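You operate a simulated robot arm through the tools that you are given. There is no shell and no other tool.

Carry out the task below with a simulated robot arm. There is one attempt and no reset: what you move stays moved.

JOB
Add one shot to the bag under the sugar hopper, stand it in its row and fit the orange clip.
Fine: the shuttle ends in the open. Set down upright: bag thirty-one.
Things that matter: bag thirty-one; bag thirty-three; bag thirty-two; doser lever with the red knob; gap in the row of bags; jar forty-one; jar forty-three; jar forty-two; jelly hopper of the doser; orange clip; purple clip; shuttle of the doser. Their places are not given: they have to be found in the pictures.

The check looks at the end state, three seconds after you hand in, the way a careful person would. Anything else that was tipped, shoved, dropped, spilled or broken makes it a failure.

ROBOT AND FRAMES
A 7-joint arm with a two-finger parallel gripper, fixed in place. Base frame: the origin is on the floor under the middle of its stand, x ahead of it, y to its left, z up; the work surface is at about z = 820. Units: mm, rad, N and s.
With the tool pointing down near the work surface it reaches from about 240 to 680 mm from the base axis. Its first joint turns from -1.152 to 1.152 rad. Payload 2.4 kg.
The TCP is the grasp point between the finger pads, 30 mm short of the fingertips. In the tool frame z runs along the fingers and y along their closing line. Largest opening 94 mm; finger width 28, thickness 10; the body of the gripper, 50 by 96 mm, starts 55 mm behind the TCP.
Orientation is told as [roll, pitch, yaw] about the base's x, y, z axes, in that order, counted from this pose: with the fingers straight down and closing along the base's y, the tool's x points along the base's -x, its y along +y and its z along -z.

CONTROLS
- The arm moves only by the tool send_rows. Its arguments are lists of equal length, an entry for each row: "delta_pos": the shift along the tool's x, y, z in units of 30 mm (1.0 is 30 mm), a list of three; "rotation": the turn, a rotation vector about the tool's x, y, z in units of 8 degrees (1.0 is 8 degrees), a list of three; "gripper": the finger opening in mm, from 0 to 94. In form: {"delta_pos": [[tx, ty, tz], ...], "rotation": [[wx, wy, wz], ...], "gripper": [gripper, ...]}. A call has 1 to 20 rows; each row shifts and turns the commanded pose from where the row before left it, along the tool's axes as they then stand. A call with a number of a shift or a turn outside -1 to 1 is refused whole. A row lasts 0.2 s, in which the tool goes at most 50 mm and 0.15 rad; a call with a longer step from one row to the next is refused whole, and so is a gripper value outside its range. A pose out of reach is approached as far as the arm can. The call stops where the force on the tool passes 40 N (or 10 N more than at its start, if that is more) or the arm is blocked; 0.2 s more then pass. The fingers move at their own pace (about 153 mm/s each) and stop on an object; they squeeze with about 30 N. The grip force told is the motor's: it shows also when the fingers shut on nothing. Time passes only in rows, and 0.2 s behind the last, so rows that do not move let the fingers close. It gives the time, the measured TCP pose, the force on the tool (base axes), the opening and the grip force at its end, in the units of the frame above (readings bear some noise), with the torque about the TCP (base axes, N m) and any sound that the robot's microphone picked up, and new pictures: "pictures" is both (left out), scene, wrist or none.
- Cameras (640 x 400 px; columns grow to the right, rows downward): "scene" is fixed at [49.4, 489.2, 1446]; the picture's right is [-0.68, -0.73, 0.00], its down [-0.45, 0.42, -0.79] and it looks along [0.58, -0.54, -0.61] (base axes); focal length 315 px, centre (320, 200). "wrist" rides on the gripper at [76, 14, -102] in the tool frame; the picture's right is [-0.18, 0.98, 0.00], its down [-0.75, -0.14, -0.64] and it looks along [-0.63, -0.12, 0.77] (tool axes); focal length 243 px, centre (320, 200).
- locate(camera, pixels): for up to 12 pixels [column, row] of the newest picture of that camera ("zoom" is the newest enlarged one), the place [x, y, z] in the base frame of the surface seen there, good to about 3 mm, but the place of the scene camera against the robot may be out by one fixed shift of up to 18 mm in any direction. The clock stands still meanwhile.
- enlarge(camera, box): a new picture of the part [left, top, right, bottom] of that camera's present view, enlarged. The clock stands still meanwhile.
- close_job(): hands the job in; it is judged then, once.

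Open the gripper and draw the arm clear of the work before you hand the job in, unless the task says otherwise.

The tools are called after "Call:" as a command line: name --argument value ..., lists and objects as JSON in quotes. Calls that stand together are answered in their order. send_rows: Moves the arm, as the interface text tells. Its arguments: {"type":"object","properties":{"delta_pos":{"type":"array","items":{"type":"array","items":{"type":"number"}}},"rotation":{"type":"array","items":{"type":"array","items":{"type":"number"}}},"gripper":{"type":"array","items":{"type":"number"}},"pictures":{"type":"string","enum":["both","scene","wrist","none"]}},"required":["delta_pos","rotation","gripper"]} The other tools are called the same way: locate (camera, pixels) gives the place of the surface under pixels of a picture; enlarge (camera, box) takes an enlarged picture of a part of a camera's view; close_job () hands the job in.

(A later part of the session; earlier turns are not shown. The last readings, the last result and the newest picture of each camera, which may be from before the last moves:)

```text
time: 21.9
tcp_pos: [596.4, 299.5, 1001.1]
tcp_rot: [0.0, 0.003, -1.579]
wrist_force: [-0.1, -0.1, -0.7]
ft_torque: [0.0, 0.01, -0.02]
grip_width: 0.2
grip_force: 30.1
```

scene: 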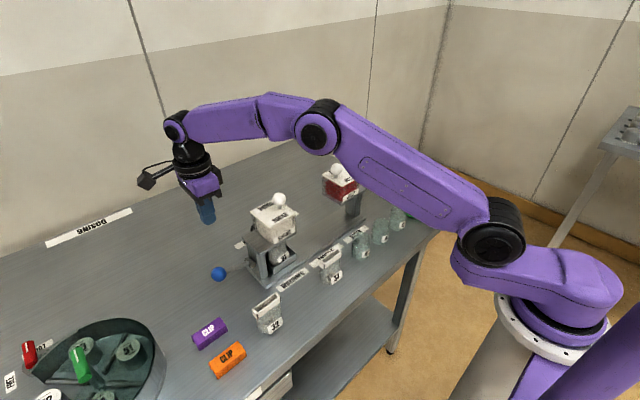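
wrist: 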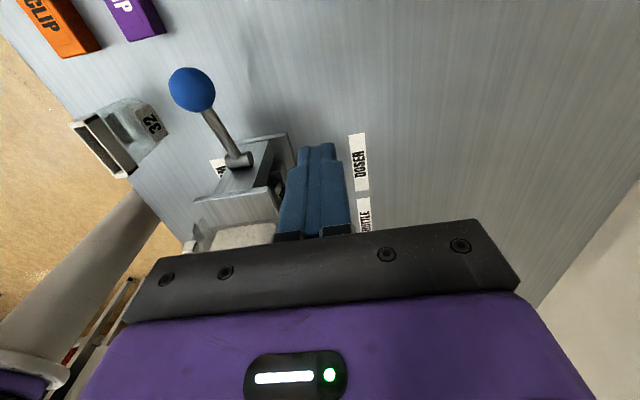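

Yaw -90° is reachable. I open the fingers to uncover the view and lower a little.

Call:
send_rows --delta_pos '[[0, 0, 0], [0, 0, 0.5], [0, 0, 0.5], [0, 0, 0]]' --rotation '[[0, 0, 0], [0, 0, 0], [0, 0, 0], [0, 0, 0]]' --gripper '[94, 94, 94, 94]' --pictures "wrist"

Call:
enlarge --camera "wrist" --box '[200, 100, 440, 250]'

```text
time: 22.9
tcp_pos: [596.5, 299.3, 972.3]
tcp_rot: [0.0, -0.001, -1.579]
wrist_force: [0.2, -0.8, 0.1]
ft_torque: [-0.03, 0.01, -0.01]
grip_width: 94.1
grip_force: 0.1
```

wrist: 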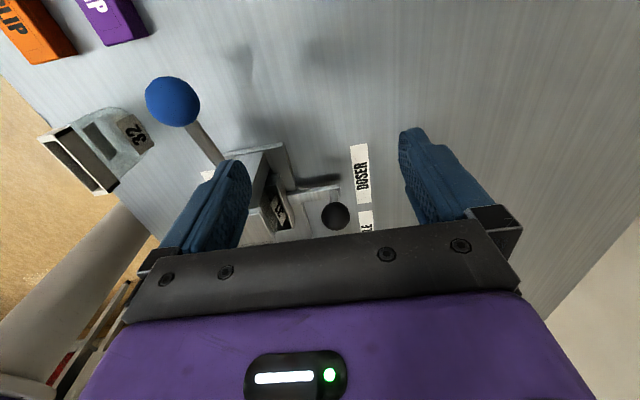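

```text
2.67 times, centred on (320, 175) of wrist
```

zoom: 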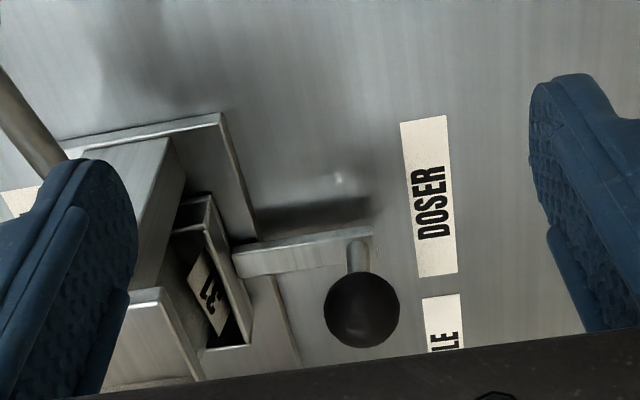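

The black ball is the shuttle's handle: a stem on a bar from the tray's back. I locate the ball, the bar and the neighbours.

Call:
locate --camera "zoom" --pixels '[[360, 310], [330, 310], [395, 310], [360, 285], [360, 340], [358, 255], [300, 255], [240, 258], [370, 235], [250, 330], [200, 210], [230, 130]]'

```text
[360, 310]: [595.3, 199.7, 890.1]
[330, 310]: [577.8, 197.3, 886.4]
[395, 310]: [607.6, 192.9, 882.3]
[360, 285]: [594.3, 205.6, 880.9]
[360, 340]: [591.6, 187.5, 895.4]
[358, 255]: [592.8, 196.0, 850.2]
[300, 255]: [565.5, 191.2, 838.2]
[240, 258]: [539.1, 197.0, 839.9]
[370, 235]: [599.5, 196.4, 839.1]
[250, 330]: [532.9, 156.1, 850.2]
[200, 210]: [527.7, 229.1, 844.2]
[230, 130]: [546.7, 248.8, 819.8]
```

Ball centre ≈ (592.5, 191, 881), r≈14.5. I narrow the fingers to 50 mm and move over the ball at safe height.

Call:
send_rows --delta_pos '[[0, 0, 0], [-0.9, -0.033, 0], [-0.9, -0.033, 0], [-0.9, -0.033, 0], [-0.9, -0.033, 0], [0, 0, 0]]' --rotation '[[0, 0, 0.06], [0, 0, 0], [0, 0, 0], [0, 0, 0], [0, 0, 0], [0, 0, 0]]' --gripper '[50, 50, 50, 50, 50, 50]'

Call:
enlarge --camera "wrist" --box '[200, 100, 440, 250]'

```text
time: 24.3
tcp_pos: [592.4, 190.6, 973.4]
tcp_rot: [0.001, 0.004, -1.588]
wrist_force: [-0.5, -0.6, -0.1]
ft_torque: [-0.02, -0.01, -0.04]
grip_width: 50.1
grip_force: 0.1
```

scene: 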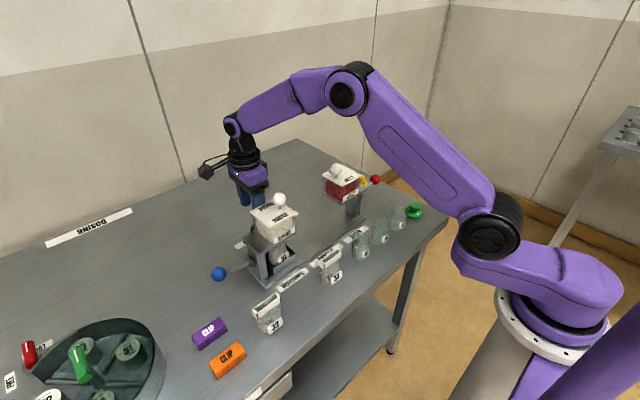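
wrist: 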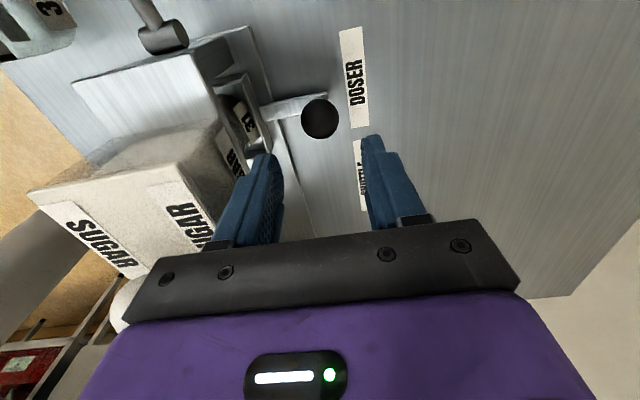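

```text
2.67 times, centred on (320, 175) of wrist
```

zoom: 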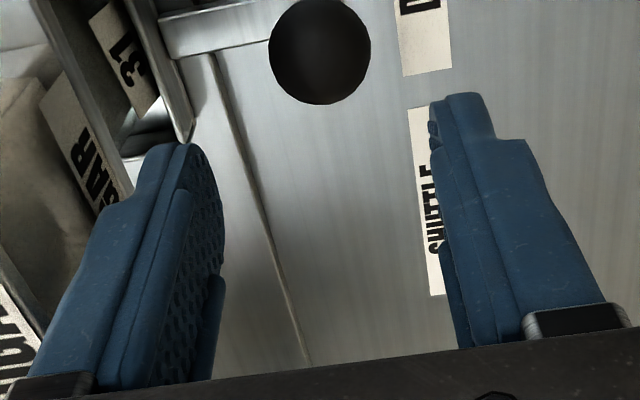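

The ball at (318,118) is centred between the fingers. I locate the hopper's rear edges to check clearance for the gripper body.

Call:
locate --camera "wrist" --pixels '[[318, 118], [306, 118], [331, 118], [145, 258], [200, 250], [185, 230], [210, 170], [235, 75], [75, 80], [30, 193], [135, 278], [215, 125]]'

```text
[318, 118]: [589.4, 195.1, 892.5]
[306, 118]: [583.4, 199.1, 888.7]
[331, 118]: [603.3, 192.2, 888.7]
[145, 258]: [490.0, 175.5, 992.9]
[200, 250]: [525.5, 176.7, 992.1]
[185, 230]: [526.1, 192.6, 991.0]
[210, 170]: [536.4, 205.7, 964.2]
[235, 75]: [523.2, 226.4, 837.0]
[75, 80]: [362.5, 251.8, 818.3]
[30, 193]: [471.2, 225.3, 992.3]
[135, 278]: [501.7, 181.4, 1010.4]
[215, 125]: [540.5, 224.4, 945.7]
```

The hopper's rear is at x≈538–540, so I tilt the tool 10° (body leaning to +x) for clearance, then descend over the ball with fingers at 50 mm.

Call:
send_rows --delta_pos '[[0, 0, 0], [0, 0, 0], [0, 0.129, 0.73], [0, 0.129, 0.73], [0, 0.129, 0.73], [0, 0.129, 0.73], [0, 0, 0]]' --rotation '[[0.65, 0, 0], [0.6, 0, -0.13], [0, 0, 0], [0, 0, 0], [0, 0, 0], [0, 0, 0], [0, 0, 0]]' --gripper '[50, 50, 50, 50, 50, 50, 50]'

Call:
enlarge --camera "wrist" --box '[200, 80, 440, 240]'

```text
time: 25.9
tcp_pos: [592.1, 189.9, 881.3]
tcp_rot: [-0.173, 0.004, -1.566]
wrist_force: [-0.4, -0.1, 0.2]
ft_torque: [0.02, 0.0, 0.01]
grip_width: 49.6
grip_force: 0.1
```

scene: 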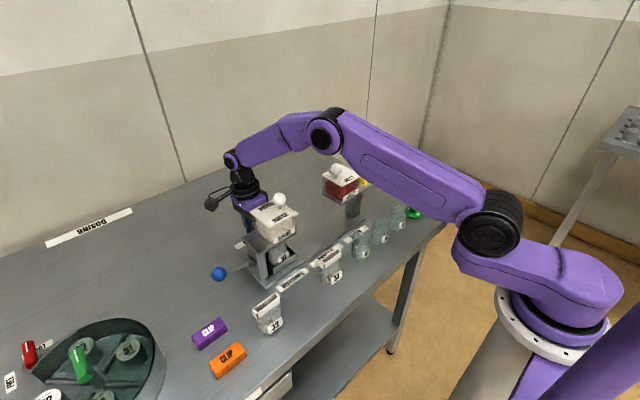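
wrist: 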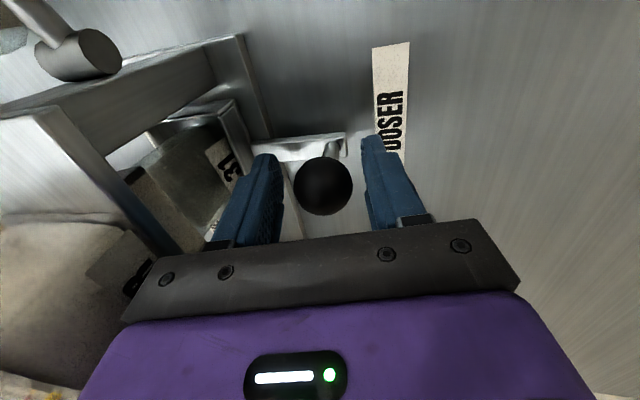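

```text
2.50 times, centred on (320, 160) of wrist
```

zoom: 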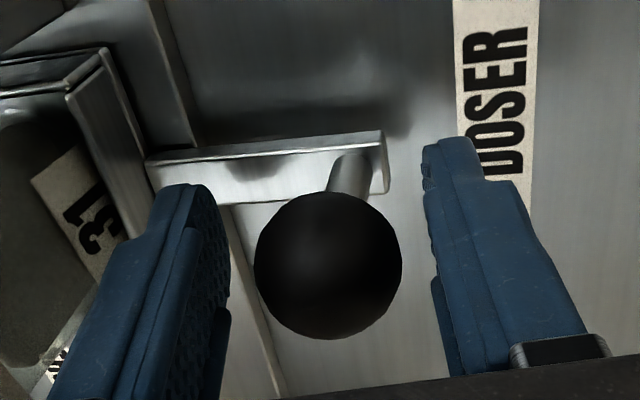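

The ball sits between the fingers. I close on it.

Call:
send_rows --delta_pos '[[0, 0, 0], [0, 0, 0], [0, 0, 0]]' --rotation '[[0, 0, 0], [0, 0, 0], [0, 0, 0]]' --gripper '[25, 20, 20]' --pictures "wrist"

```text
time: 26.7
tcp_pos: [593.0, 189.3, 881.9]
tcp_rot: [-0.17, 0.004, -1.57]
wrist_force: [18.5, 0.5, -10.7]
ft_torque: [0.13, -0.01, 0.13]
grip_width: 31.7
grip_force: 44.8
```

wrist: 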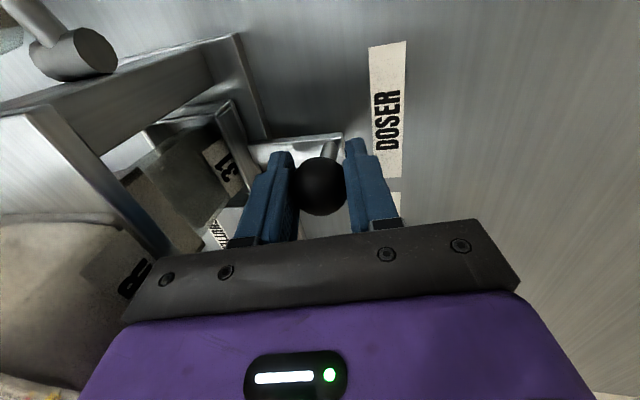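

Contact with 32 mm width, and an 18 N push in +x tells the ball lies slightly further +x than the hand's centre. I shift 2 mm along the closing line to relax it.

Call:
send_rows --delta_pos '[[0, 0.07, 0], [0, 0, 0]]' --rotation '[[0, 0, 0], [0, 0, 0]]' --gripper '[20, 20]' --pictures "none"

```text
time: 27.3
tcp_pos: [593.2, 191.3, 881.9]
tcp_rot: [-0.174, 0.004, -1.569]
wrist_force: [7.7, -1.3, -2.8]
ft_torque: [0.34, 0.05, -0.3]
grip_width: 31.6
grip_force: 45.0
```

Force relaxed. Now I start pulling the shuttle toward -y, first 15 mm as a test.

Call:
send_rows --delta_pos '[[-0.25, 0.03, 0], [-0.25, 0, 0], [0, 0, 0]]' --rotation '[[0, 0, 0], [0, 0, 0], [0, 0, 0]]' --gripper '[20, 20, 20]'

Call:
enlarge --camera "scene" --box '[210, 180, 340, 290]'

```text
time: 28.1
tcp_pos: [594.1, 176.3, 883.1]
tcp_rot: [-0.18, 0.003, -1.567]
wrist_force: [-4.7, 0.6, -0.2]
ft_torque: [0.61, 0.17, 0.23]
grip_width: 31.7
grip_force: 44.8
```

scene: 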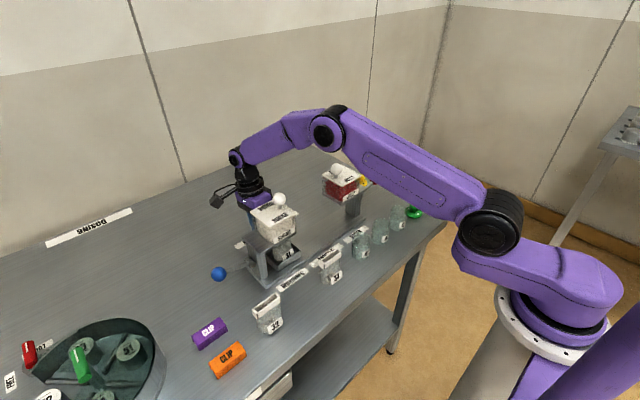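
wrist: 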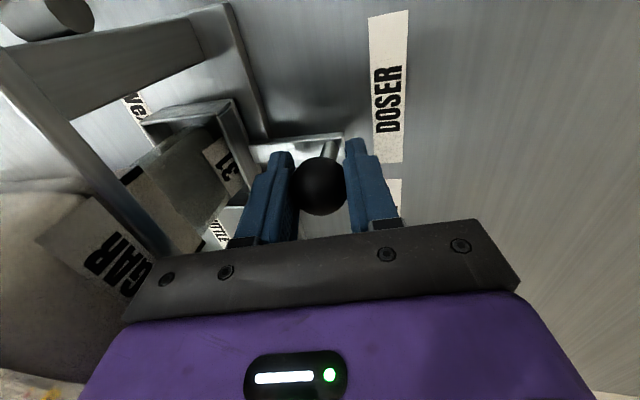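

```text
3.64 times, centred on (275, 235) of scene
```

zoom: 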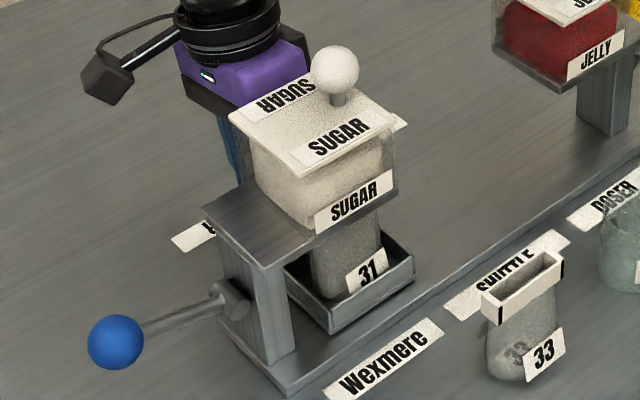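

The shuttle moves with the handle. I locate the facing shelf edges of both stations in the zoom to find the middle of the open stretch.

Call:
locate --camera "zoom" --pixels '[[397, 186], [396, 192], [266, 262], [498, 62], [495, 50], [566, 90], [400, 112], [305, 172], [500, 10], [345, 190], [575, 80], [390, 200]]'

Call:
enlarge --camera "scene" --box '[270, 140, 400, 260]'

```text
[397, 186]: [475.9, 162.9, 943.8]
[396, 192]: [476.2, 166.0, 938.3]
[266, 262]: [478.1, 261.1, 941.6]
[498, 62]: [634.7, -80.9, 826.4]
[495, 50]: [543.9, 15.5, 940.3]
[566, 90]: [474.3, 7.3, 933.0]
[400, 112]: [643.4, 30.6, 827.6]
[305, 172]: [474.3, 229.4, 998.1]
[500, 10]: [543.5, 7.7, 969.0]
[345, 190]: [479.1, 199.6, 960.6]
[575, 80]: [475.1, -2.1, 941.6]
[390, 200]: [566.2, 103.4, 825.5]
```

```text
3.33 times, centred on (335, 200) of scene
```

zoom: 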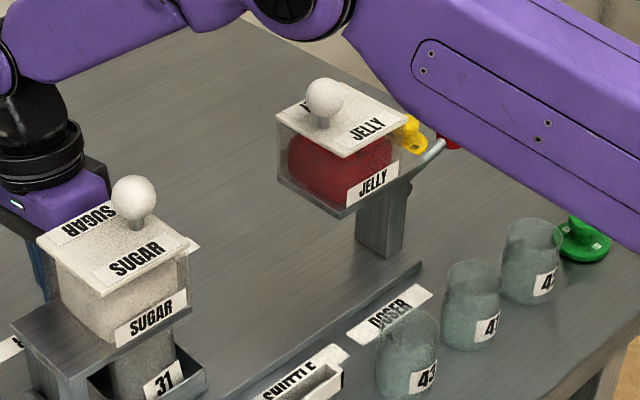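

Call:
locate --camera "zoom" --pixels '[[342, 211], [341, 216], [310, 196], [281, 180], [345, 156], [280, 115], [395, 175], [420, 266], [185, 245], [100, 295], [187, 310], [105, 345]]'

```text
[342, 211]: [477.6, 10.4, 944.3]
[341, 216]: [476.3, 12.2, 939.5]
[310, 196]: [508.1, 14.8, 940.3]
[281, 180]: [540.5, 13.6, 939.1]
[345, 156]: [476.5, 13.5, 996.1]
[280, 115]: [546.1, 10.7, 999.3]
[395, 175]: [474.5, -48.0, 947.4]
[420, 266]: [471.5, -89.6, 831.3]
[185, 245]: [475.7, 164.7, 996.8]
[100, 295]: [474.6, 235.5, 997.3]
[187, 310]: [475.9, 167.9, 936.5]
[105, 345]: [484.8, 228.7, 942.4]
```

The jelly shelf's edge is at y≈6.5 (corrected) and the sugar shelf's at 158, so the open middle is y≈82. I pull the shuttle another 94 mm toward -y slowly.

Call:
send_rows --delta_pos '[[-0.15, 0, 0], [-0.26, 0, 0], [-0.26, 0, 0], [-0.26, 0, 0], [-0.26, 0, 0], [-0.26, 0, 0], [-0.26, 0, 0], [-0.26, 0, 0], [-0.26, 0, 0], [-0.26, 0, 0], [-0.26, 0, 0], [-0.26, 0, 0], [-0.12, 0, 0], [0, 0, 0]]' --rotation '[[0, 0, 0], [0, 0, 0], [0, 0, 0], [0, 0, 0], [0, 0, 0], [0, 0, 0], [0, 0, 0], [0, 0, 0], [0, 0, 0], [0, 0, 0], [0, 0, 0], [0, 0, 0], [0, 0, 0], [0, 0, 0]]' --gripper '[20, 20, 20, 20, 20, 20, 20, 20, 20, 20, 20, 20, 20, 20]'

Call:
enlarge --camera "scene" --box '[240, 150, 380, 290]'

```text
time: 31.1
tcp_pos: [593.0, 80.9, 882.4]
tcp_rot: [-0.183, 0.002, -1.569]
wrist_force: [-26.1, -0.7, 13.1]
ft_torque: [-0.04, 0.05, 0.05]
grip_width: 31.8
grip_force: 45.4
```

scene: 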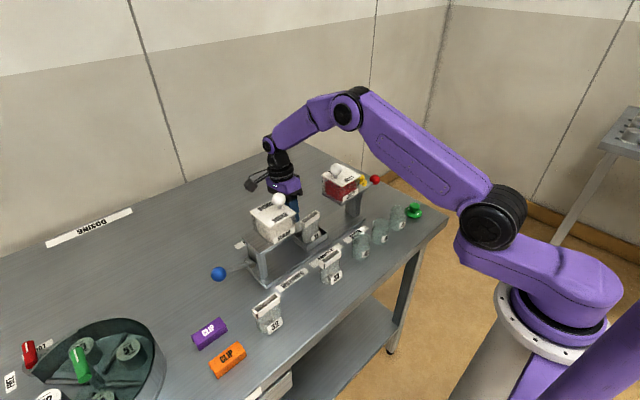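
wrist: 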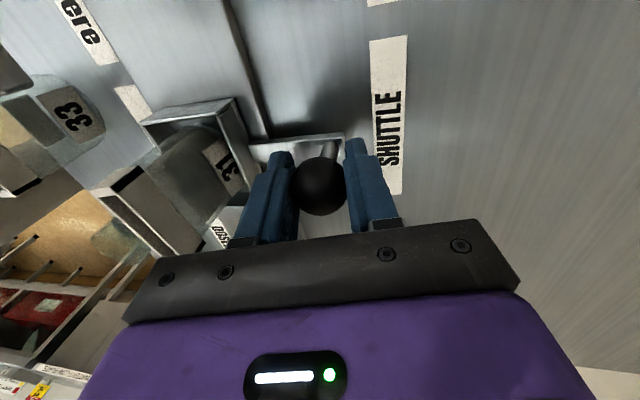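

```text
2.86 times, centred on (310, 220) of scene
```

zoom: 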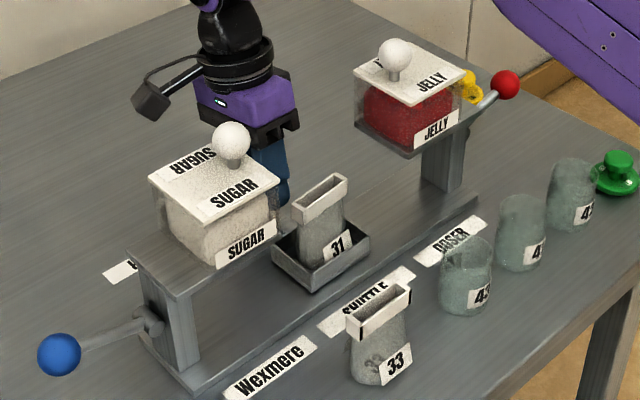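

The shuttle with bag 31 is in the open. I relieve the side force (shift -4 mm along closing line), open the fingers and retreat straight up.

Call:
send_rows --delta_pos '[[0, -0.12, 0], [0, 0, 0], [0, 0, 0], [0, 0, 0], [0, -0.129, -0.73], [0, -0.129, -0.73], [0, -0.129, -0.73], [0, -0.129, -0.73], [0, -0.17, -1]]' --rotation '[[0, 0, 0], [0, 0, 0], [0, 0, 0], [0, 0, 0], [0, 0, 0], [0, 0, 0], [0, 0, 0], [0, 0, 0], [0, 0, 0]]' --gripper '[20, 50, 50, 50, 50, 50, 50, 50, 50]'

```text
time: 33.1
tcp_pos: [592.0, 82.4, 1003.4]
tcp_rot: [-0.176, 0.005, -1.566]
wrist_force: [0.0, 0.3, 0.5]
ft_torque: [-0.02, 0.0, 0.04]
grip_width: 49.9
grip_force: 0.1
```

scene: 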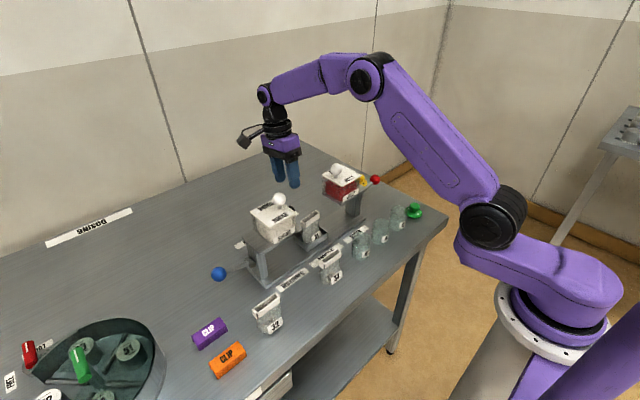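
wrist: 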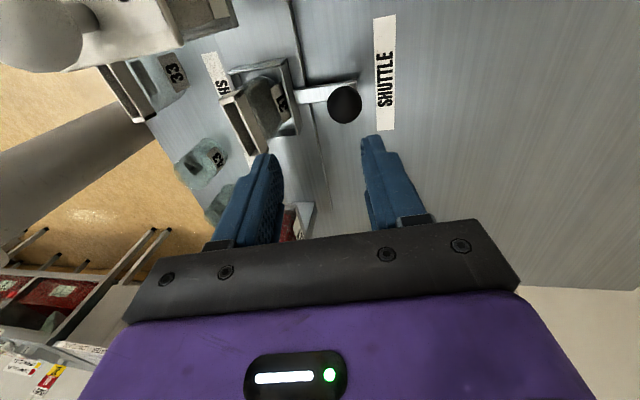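

Shuttle stays in the open. I untilt, rise to about z 1110, and rotate back to yaw 0.

Call:
send_rows --delta_pos '[[0, 0, 0], [0, 0, 0], [0, 0, -0.9], [0, 0, -0.9], [0, 0, -0.9], [0, 0, -0.9], [0, 0, 0], [0, 0, 0], [0, 0, 0], [0, 0, 0], [0, 0, 0], [0, 0, 0], [0, 0, 0], [0, 0, 0], [0, 0, 0], [0, 0, 0], [0, 0, 0], [0, 0, 0]]' --rotation '[[-0.65, 0, 0], [-0.6, 0, 0], [0, 0, 0], [0, 0, 0], [0, 0, 0], [0, 0, 0], [0, 0, -1], [0, 0, -1], [0, 0, -1], [0, 0, -1], [0, 0, -1], [0, 0, -1], [0, 0, -1], [0, 0, -1], [0, 0, -1], [0, 0, -1], [0, 0, -1], [0, 0, -0.23]]' --gripper '[94, 94, 94, 94, 94, 94, 94, 94, 94, 94, 94, 94, 94, 94, 94, 94, 94, 94]' --pictures "none"

Call:
send_rows --delta_pos '[[1, 0, 0], [1, 0, 0], [1, 0, 0], [1, 0, 0], [1, 0, 0], [0.5, 0, 0], [0, 0, 0]]' --rotation '[[0, 0, 0], [0, 0, 0], [0, 0, 0], [0, 0, 0], [0, 0, 0], [0, 0, 0], [0, 0, 0]]' --gripper '[94, 94, 94, 94, 94, 94, 94]'

```text
time: 36.9
tcp_pos: [591.5, 84.3, 1110.4]
tcp_rot: [0.003, -0.001, 0.003]
wrist_force: [0.5, 0.2, -0.3]
ft_torque: [-0.01, 0.02, -0.02]
grip_width: 93.7
grip_force: 0.1
```

```text
time: 38.5
tcp_pos: [425.8, 82.6, 1110.7]
tcp_rot: [0.003, 0.0, -0.001]
wrist_force: [-0.6, -0.5, -0.2]
ft_torque: [-0.01, -0.01, 0.01]
grip_width: 94.2
grip_force: 0.0
```

scene: 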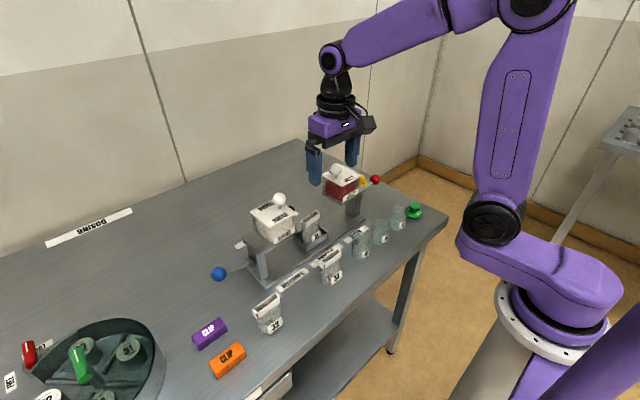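
wrist: 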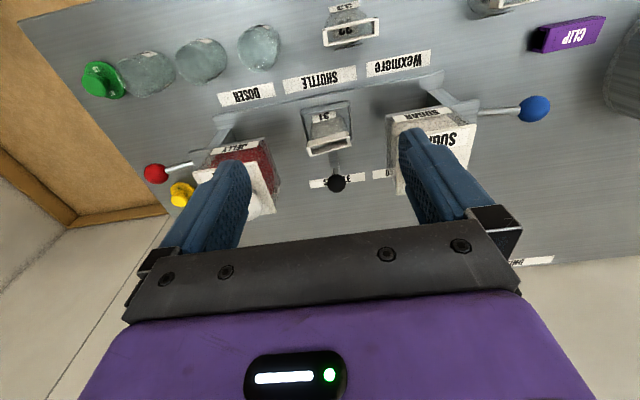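

Good overview: bag 31's frame is at (328,145). I locate its frame corners, bag 33's frame, and hopper edges precisely in an enlarged view.

Call:
enlarge --camera "wrist" --box '[270, 80, 390, 200]'

Call:
locate --camera "wrist" --pixels '[[310, 152], [346, 141], [309, 146], [347, 134], [328, 142], [326, 24], [378, 19], [350, 36], [277, 190], [392, 178], [269, 215], [400, 193]]'

```text
3.33 times, centred on (330, 140) of wrist
```

zoom: 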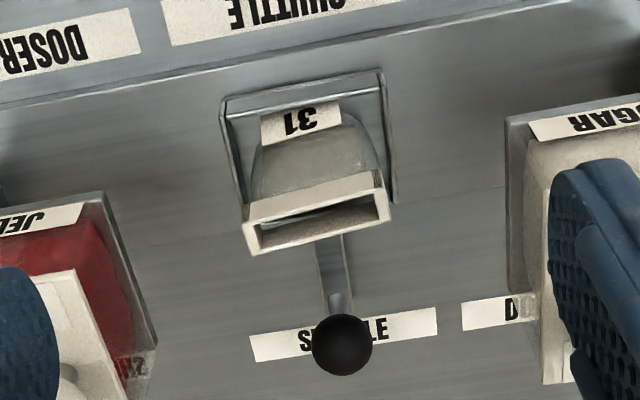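

```text
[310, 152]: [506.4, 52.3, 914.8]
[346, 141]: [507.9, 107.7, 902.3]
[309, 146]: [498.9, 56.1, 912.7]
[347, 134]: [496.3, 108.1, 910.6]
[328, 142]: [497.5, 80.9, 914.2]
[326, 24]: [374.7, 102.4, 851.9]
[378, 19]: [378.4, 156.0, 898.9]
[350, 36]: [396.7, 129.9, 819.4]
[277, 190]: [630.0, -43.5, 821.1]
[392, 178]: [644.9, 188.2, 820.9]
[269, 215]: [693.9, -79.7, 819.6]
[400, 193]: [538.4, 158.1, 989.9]
```

Call:
locate --camera "zoom" --pixels '[[252, 230], [382, 196], [386, 214], [262, 247], [320, 208], [325, 233], [249, 212], [374, 176], [312, 192], [230, 105], [380, 78], [392, 195]]'

Call:
enlarge --camera "wrist" --box '[300, 0, 420, 80]'

```text
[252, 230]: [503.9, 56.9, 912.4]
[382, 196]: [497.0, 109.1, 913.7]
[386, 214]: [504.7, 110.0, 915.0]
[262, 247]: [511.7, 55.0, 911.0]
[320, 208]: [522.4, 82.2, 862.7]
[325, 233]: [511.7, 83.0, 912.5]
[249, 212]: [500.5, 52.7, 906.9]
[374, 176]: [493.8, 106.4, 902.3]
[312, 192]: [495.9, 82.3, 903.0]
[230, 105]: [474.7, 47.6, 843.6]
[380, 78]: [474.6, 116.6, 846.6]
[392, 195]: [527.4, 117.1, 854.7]
```

```text
5.00 times, centred on (360, 40) of wrist
```

zoom: 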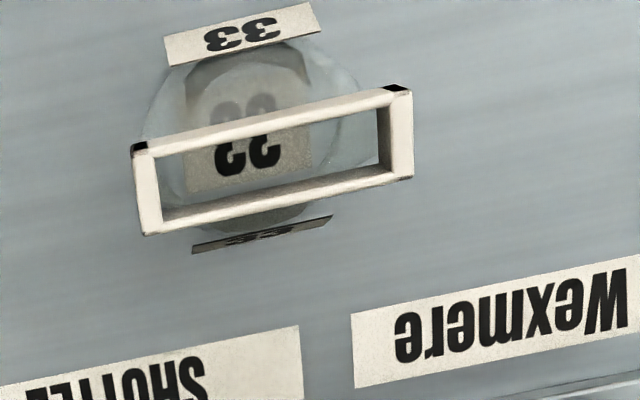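

Call:
locate --camera "zoom" --pixels '[[145, 160], [400, 98], [405, 170], [150, 225], [270, 125], [275, 203], [240, 40], [280, 150], [345, 95], [270, 240]]'

```text
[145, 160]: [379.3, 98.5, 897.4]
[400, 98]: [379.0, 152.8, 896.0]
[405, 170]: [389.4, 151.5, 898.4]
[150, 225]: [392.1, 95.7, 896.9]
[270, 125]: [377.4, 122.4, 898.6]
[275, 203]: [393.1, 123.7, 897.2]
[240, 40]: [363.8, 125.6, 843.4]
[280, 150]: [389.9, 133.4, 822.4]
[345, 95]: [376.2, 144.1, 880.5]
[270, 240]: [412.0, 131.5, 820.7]
```

Bag 31's frame: centre ≈ (504, 82), z 902–913, perhaps a few degrees rotated. Bag 33 at (385, 124.5), bag 32 at (383.5, 304), so the gap centre is ≈ (384.5, 214). I move closer to measure bag 31's yaw.

Call:
send_rows --delta_pos '[[-0.5, 0, 0.8], [-0.5, 0, 0.8], [-0.5, 0, 0.8], [0, 0, 0.6], [0, 0, 0]]' --rotation '[[0, 0, 0], [0, 0, 0], [0, 0, 0], [0, 0, 0], [0, 0, 0]]' --gripper '[94, 94, 94, 94, 94]' --pictures "wrist"

Call:
enlarge --camera "wrist" --box '[240, 80, 400, 230]'

```text
time: 39.7
tcp_pos: [471.4, 82.8, 1020.0]
tcp_rot: [0.004, -0.001, 0.0]
wrist_force: [-0.1, -1.2, -0.4]
ft_torque: [-0.01, 0.02, 0.0]
grip_width: 93.9
grip_force: 0.1
```

wrist: 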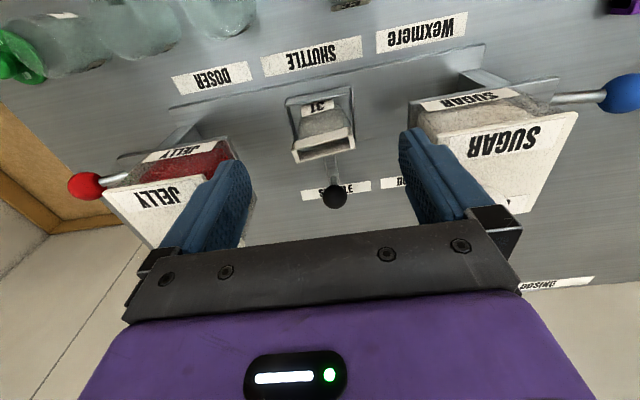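

```text
2.67 times, centred on (320, 155) of wrist
```

zoom: 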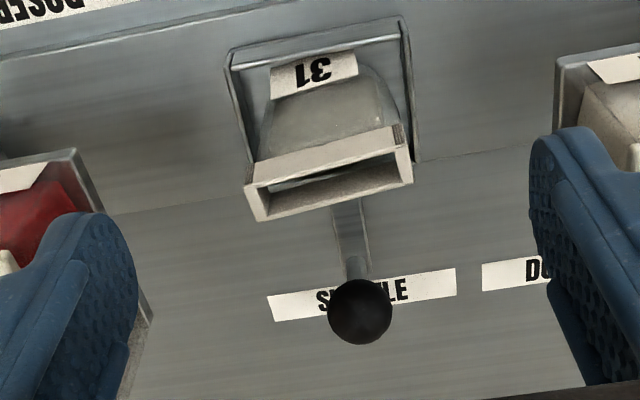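

Call:
locate --camera "zoom" --pixels '[[250, 186], [402, 150], [260, 216], [411, 179], [330, 166], [336, 198], [247, 165], [394, 130], [320, 148], [262, 195], [405, 165], [320, 185]]'

Call:
enlarge --camera "wrist" --box '[280, 80, 370, 170]'

```text
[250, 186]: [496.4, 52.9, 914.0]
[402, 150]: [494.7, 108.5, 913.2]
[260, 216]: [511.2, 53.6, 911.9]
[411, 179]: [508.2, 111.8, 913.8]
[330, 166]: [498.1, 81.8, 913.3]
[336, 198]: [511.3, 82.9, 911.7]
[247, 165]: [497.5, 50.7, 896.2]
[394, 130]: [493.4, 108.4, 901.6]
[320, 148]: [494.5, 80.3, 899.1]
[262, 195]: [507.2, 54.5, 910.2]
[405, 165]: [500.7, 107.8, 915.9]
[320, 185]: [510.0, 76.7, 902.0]
```

```text
4.44 times, centred on (325, 125) of wrist
```

zoom: 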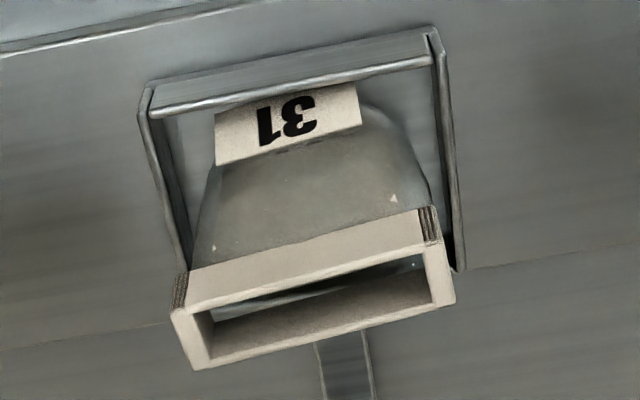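

Bag 31's frame centre ≈ (503, 82), yaw about +2.5°. I turn the hand by 2.5° and descend to z≈955 above the frame first.

Call:
send_rows --delta_pos '[[-0.53, -0.02, 0], [-0.53, 0, 0], [0, 0, 0.7], [0, 0, 0.7], [0, 0, 0.7], [0, 0, 0]]' --rotation '[[0, 0, -0.31], [0, 0, 0], [0, 0, 0], [0, 0, 0], [0, 0, 0], [0, 0, 0]]' --gripper '[94, 94, 94, 94, 94, 94]'

Call:
enlarge --camera "wrist" --box '[200, 60, 440, 230]'

Call:
enlarge --camera "scene" --box '[240, 140, 380, 290]'

```text
time: 41.1
tcp_pos: [502.7, 83.9, 955.6]
tcp_rot: [0.002, -0.001, 0.043]
wrist_force: [1.0, -0.6, 0.8]
ft_torque: [0.0, -0.02, -0.01]
grip_width: 93.9
grip_force: 0.1
```

scene: 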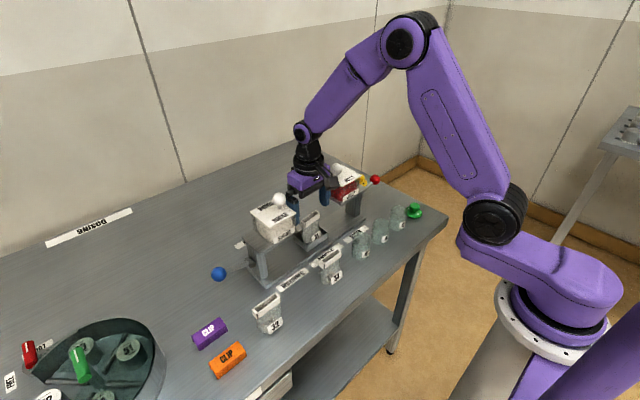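
wrist: 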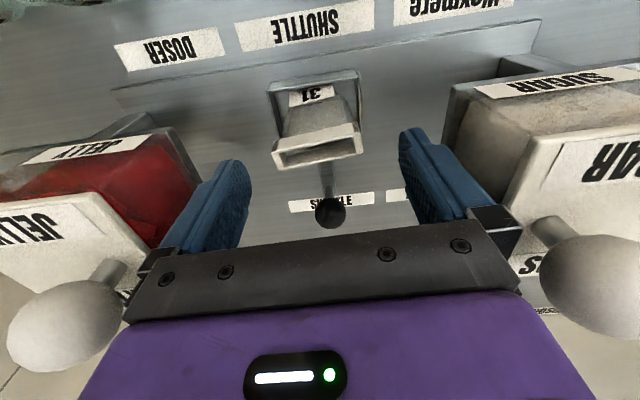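

```text
2.35 times, centred on (320, 145) of wrist
```

zoom: 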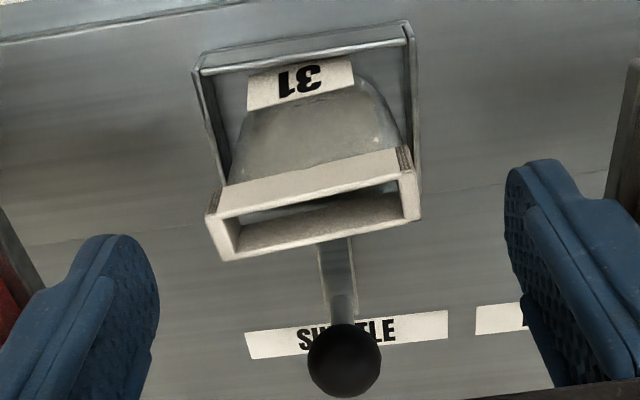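

```text
2.67 times, centred on (310, 215) of scene
```

zoom: 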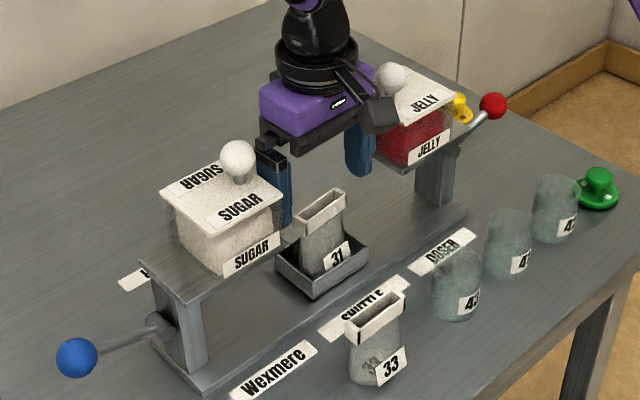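

Call:
locate --camera "wrist" --pixels '[[276, 155], [358, 131], [282, 167], [361, 148], [318, 141], [322, 157], [275, 148], [356, 124]]'

```text
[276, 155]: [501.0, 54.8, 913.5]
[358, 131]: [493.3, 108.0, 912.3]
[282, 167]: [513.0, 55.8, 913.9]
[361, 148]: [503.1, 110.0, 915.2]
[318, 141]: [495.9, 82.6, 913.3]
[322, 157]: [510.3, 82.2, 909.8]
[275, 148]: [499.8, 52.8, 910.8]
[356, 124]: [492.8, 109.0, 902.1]
```

Image lines suggest the frame is rotated about 6° in total. I add 3.5° of yaw, centre on (502.6, 82.2) and descend to TCP z≈905 where the frame is.

Call:
send_rows --delta_pos '[[0, -0.057, 0], [0, 0, 0.45], [0, 0, 0.45], [0, 0, 0.45], [0, 0, 0.34], [0, 0, 0]]' --rotation '[[0, 0, -0.44], [0, 0, 0], [0, 0, 0], [0, 0, 0], [0, 0, 0], [0, 0, 0]]' --gripper '[94, 94, 94, 94, 94, 94]'

Call:
enlarge --camera "wrist" --box '[200, 80, 440, 250]'

Call:
enlarge --camera "scene" --box '[240, 160, 380, 290]'

```text
time: 42.5
tcp_pos: [504.8, 79.7, 906.4]
tcp_rot: [0.002, -0.001, 0.105]
wrist_force: [-0.4, -0.6, -0.3]
ft_torque: [0.0, 0.0, -0.01]
grip_width: 94.2
grip_force: 0.2
```

scene: 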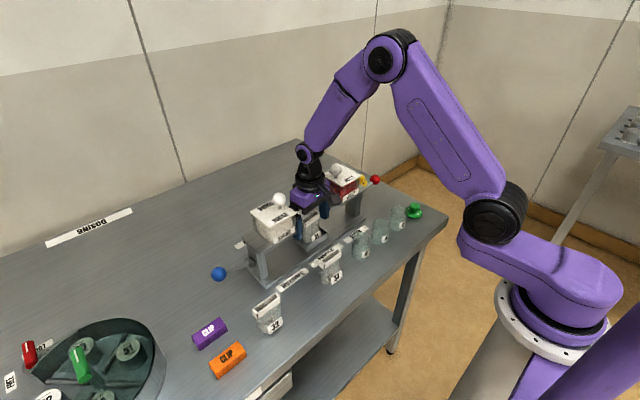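
wrist: 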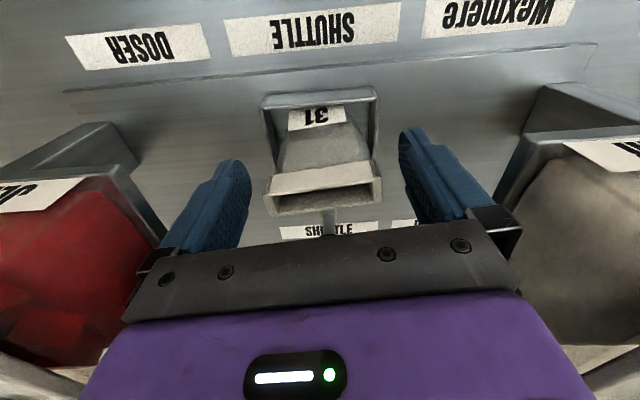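

```text
2.35 times, centred on (320, 165) of wrist
```

zoom: 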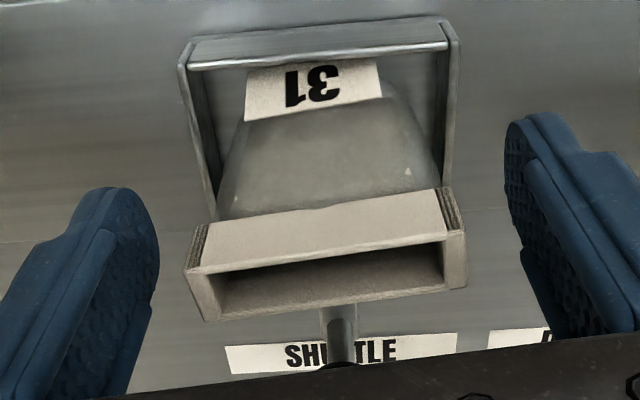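

```text
3.08 times, centred on (310, 225) of scene
```

zoom: 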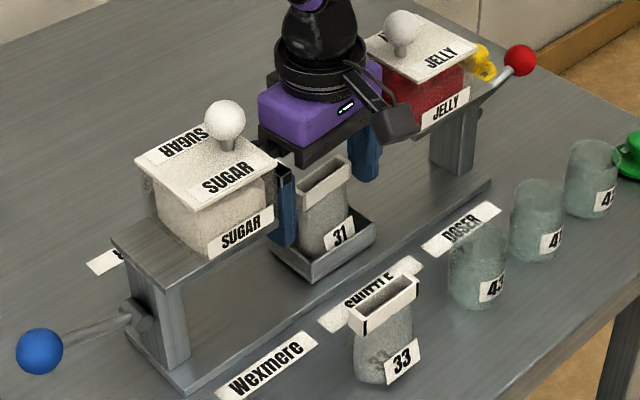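

The hand is aligned with the frame. I shift about 2 mm in +y to centre, then close on the frame ends.

Call:
send_rows --delta_pos '[[0.04, 0.07, 0], [0, 0, 0], [0, 0, 0], [0, 0, 0]]' --rotation '[[0, 0, 0], [0, 0, 0], [0, 0, 0], [0, 0, 0]]' --gripper '[94, 70, 55, 50]'

Call:
enlarge --camera "wrist" --box '[200, 80, 440, 250]'

```text
time: 43.5
tcp_pos: [502.7, 82.9, 907.1]
tcp_rot: [0.005, 0.0, 0.105]
wrist_force: [-0.2, 0.5, -0.2]
ft_torque: [0.0, 0.01, 0.02]
grip_width: 59.2
grip_force: 30.0
```

scene: 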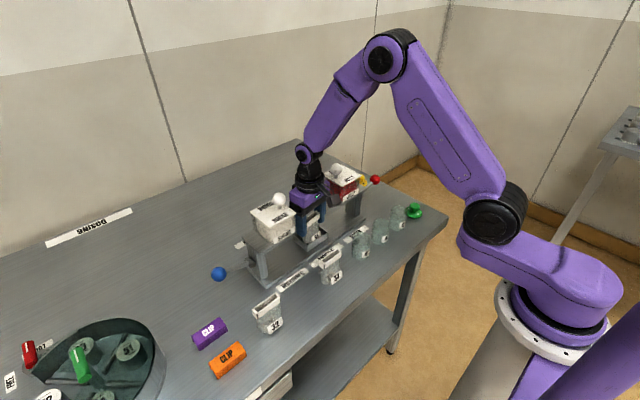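
wrist: 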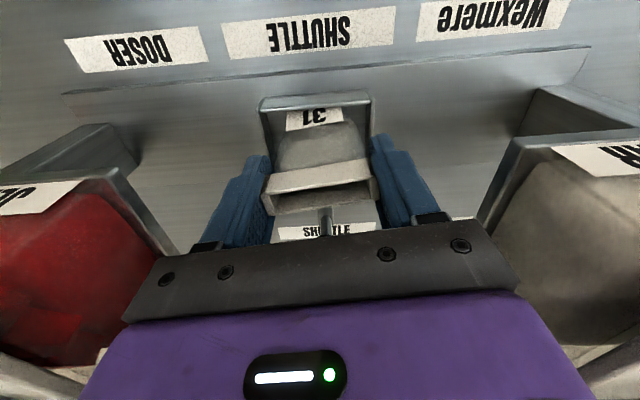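

```text
2.35 times, centred on (320, 165) of wrist
```

zoom: 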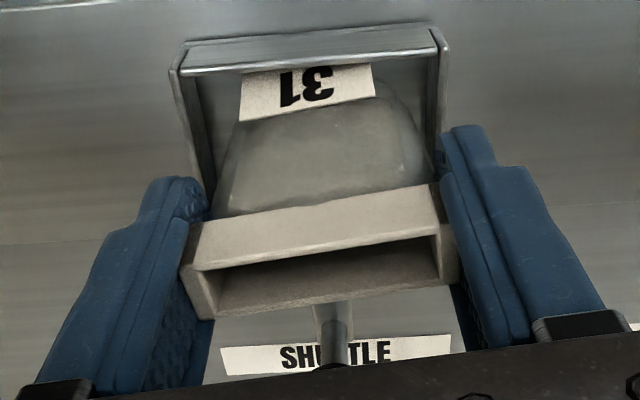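

Firm grip at 59.2 mm. I lift the bag straight up about 105 mm.

Call:
send_rows --delta_pos '[[0, 0, -0.25], [0, 0, -0.4], [0, 0, -0.6], [0, 0, -0.75], [0, 0, -0.75], [0, 0, -0.75], [0, 0, 0]]' --rotation '[[0, 0, 0], [0, 0, 0], [0, 0, 0], [0, 0, 0], [0, 0, 0], [0, 0, 0], [0, 0, 0]]' --gripper '[50, 50, 50, 50, 50, 50, 50]'

Call:
enlarge --camera "scene" --box '[240, 120, 400, 290]'

```text
time: 45.1
tcp_pos: [501.1, 80.3, 1011.7]
tcp_rot: [0.003, -0.001, 0.104]
wrist_force: [0.8, 0.4, -0.3]
ft_torque: [0.03, -0.01, -0.02]
grip_width: 59.2
grip_force: 30.0
```

scene: 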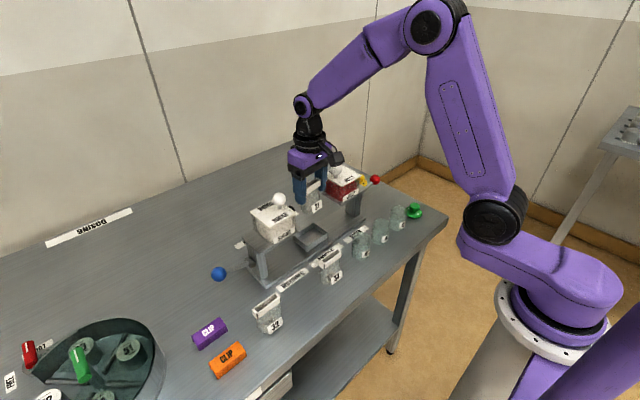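
wrist: 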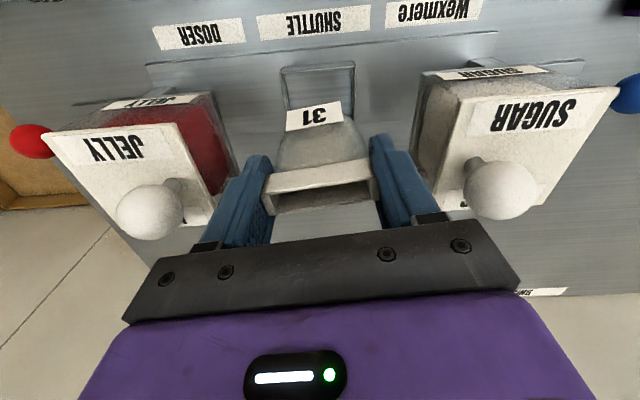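

```text
2.35 times, centred on (320, 205) of scene
```

zoom: 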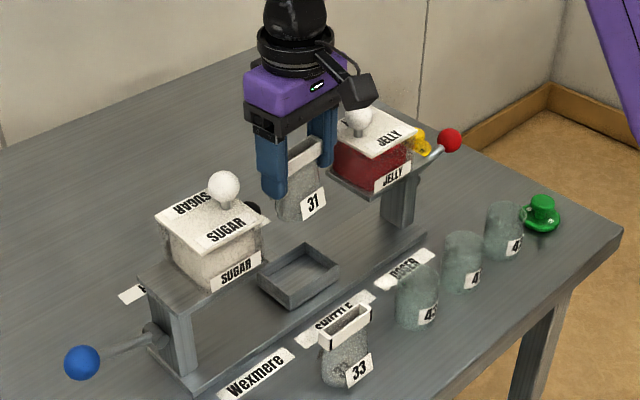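

Bag 31 is out of the shuttle. I straighten the yaw to 0, back out toward -x, then carry it over to above the gap (384.5, 214).

Call:
send_rows --delta_pos '[[0, 0, 0], [0.4, 0, 0], [0.66, 0, 0], [0.66, 0, 0], [0.66, 0, 0], [0.22, 0.5, 0], [0.22, 0.66, 0], [0.22, 0.66, 0], [0.22, 0.66, 0], [0.22, 0.66, 0], [0.22, 0.66, 0], [0.1, 0.66, 0], [0, 0, 0]]' --rotation '[[0, 0, 0.75], [0, 0, 0], [0, 0, 0], [0, 0, 0], [0, 0, 0], [0, 0, 0], [0, 0, 0], [0, 0, 0], [0, 0, 0], [0, 0, 0], [0, 0, 0], [0, 0, 0], [0, 0, 0]]' --gripper '[50, 50, 50, 50, 50, 50, 50, 50, 50, 50, 50, 50, 50]'

Call:
enlarge --camera "wrist" --box '[120, 40, 520, 240]'

Call:
enlarge --camera "scene" --box '[200, 180, 400, 350]'

```text
time: 47.9
tcp_pos: [389.0, 214.5, 1012.9]
tcp_rot: [0.002, 0.002, 0.0]
wrist_force: [0.0, -0.6, -0.4]
ft_torque: [-0.02, 0.0, -0.01]
grip_width: 59.6
grip_force: 30.4
```

scene: 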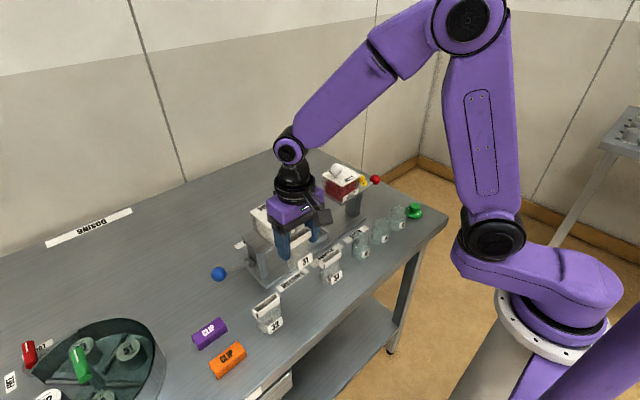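
wrist: 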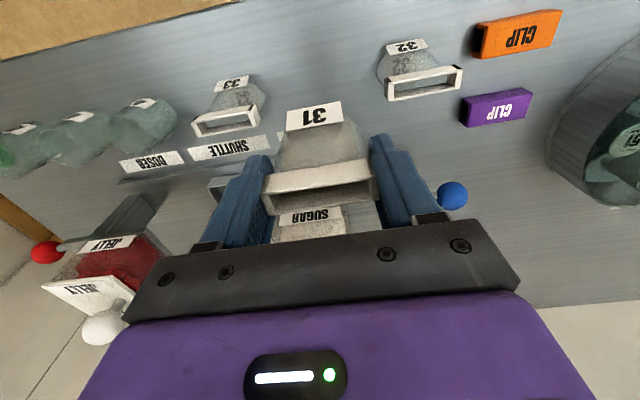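

```text
1.60 times, centred on (320, 140) of wrist
```

zoom: 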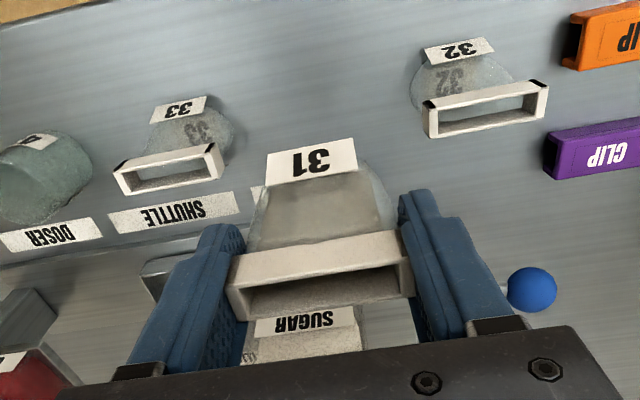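

```text
2.35 times, centred on (300, 265) of scene
```

zoom: 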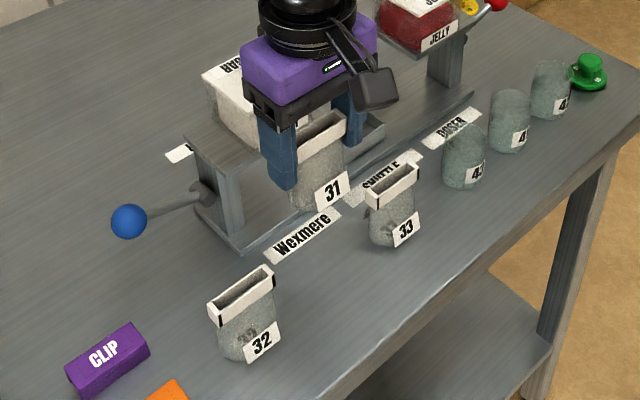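

I locate bag 31's frame in hand and the neighbours' frames from this pose to set the placing target.

Call:
locate --camera "zoom" --pixels '[[240, 268], [400, 240], [246, 300], [408, 275], [120, 172], [213, 148], [132, 190], [222, 172], [430, 102], [538, 84], [432, 135], [545, 112]]'

Call:
locate --camera "wrist" --pixels '[[318, 176], [322, 184], [322, 150], [312, 112], [340, 130], [226, 118], [225, 131], [424, 76], [426, 92]]'

```text
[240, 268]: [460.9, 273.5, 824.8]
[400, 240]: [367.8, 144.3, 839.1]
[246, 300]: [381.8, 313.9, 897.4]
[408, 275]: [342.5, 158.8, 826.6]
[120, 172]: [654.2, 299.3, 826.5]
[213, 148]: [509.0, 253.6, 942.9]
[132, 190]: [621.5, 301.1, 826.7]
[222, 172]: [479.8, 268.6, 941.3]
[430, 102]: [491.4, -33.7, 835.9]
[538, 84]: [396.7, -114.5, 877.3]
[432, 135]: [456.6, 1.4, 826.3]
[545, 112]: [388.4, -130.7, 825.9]
```

```text
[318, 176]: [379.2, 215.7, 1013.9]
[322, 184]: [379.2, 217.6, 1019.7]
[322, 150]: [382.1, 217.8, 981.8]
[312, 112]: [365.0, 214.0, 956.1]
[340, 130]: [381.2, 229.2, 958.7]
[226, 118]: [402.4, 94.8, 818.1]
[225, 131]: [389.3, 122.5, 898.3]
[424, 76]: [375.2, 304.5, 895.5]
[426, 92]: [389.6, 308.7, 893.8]
```

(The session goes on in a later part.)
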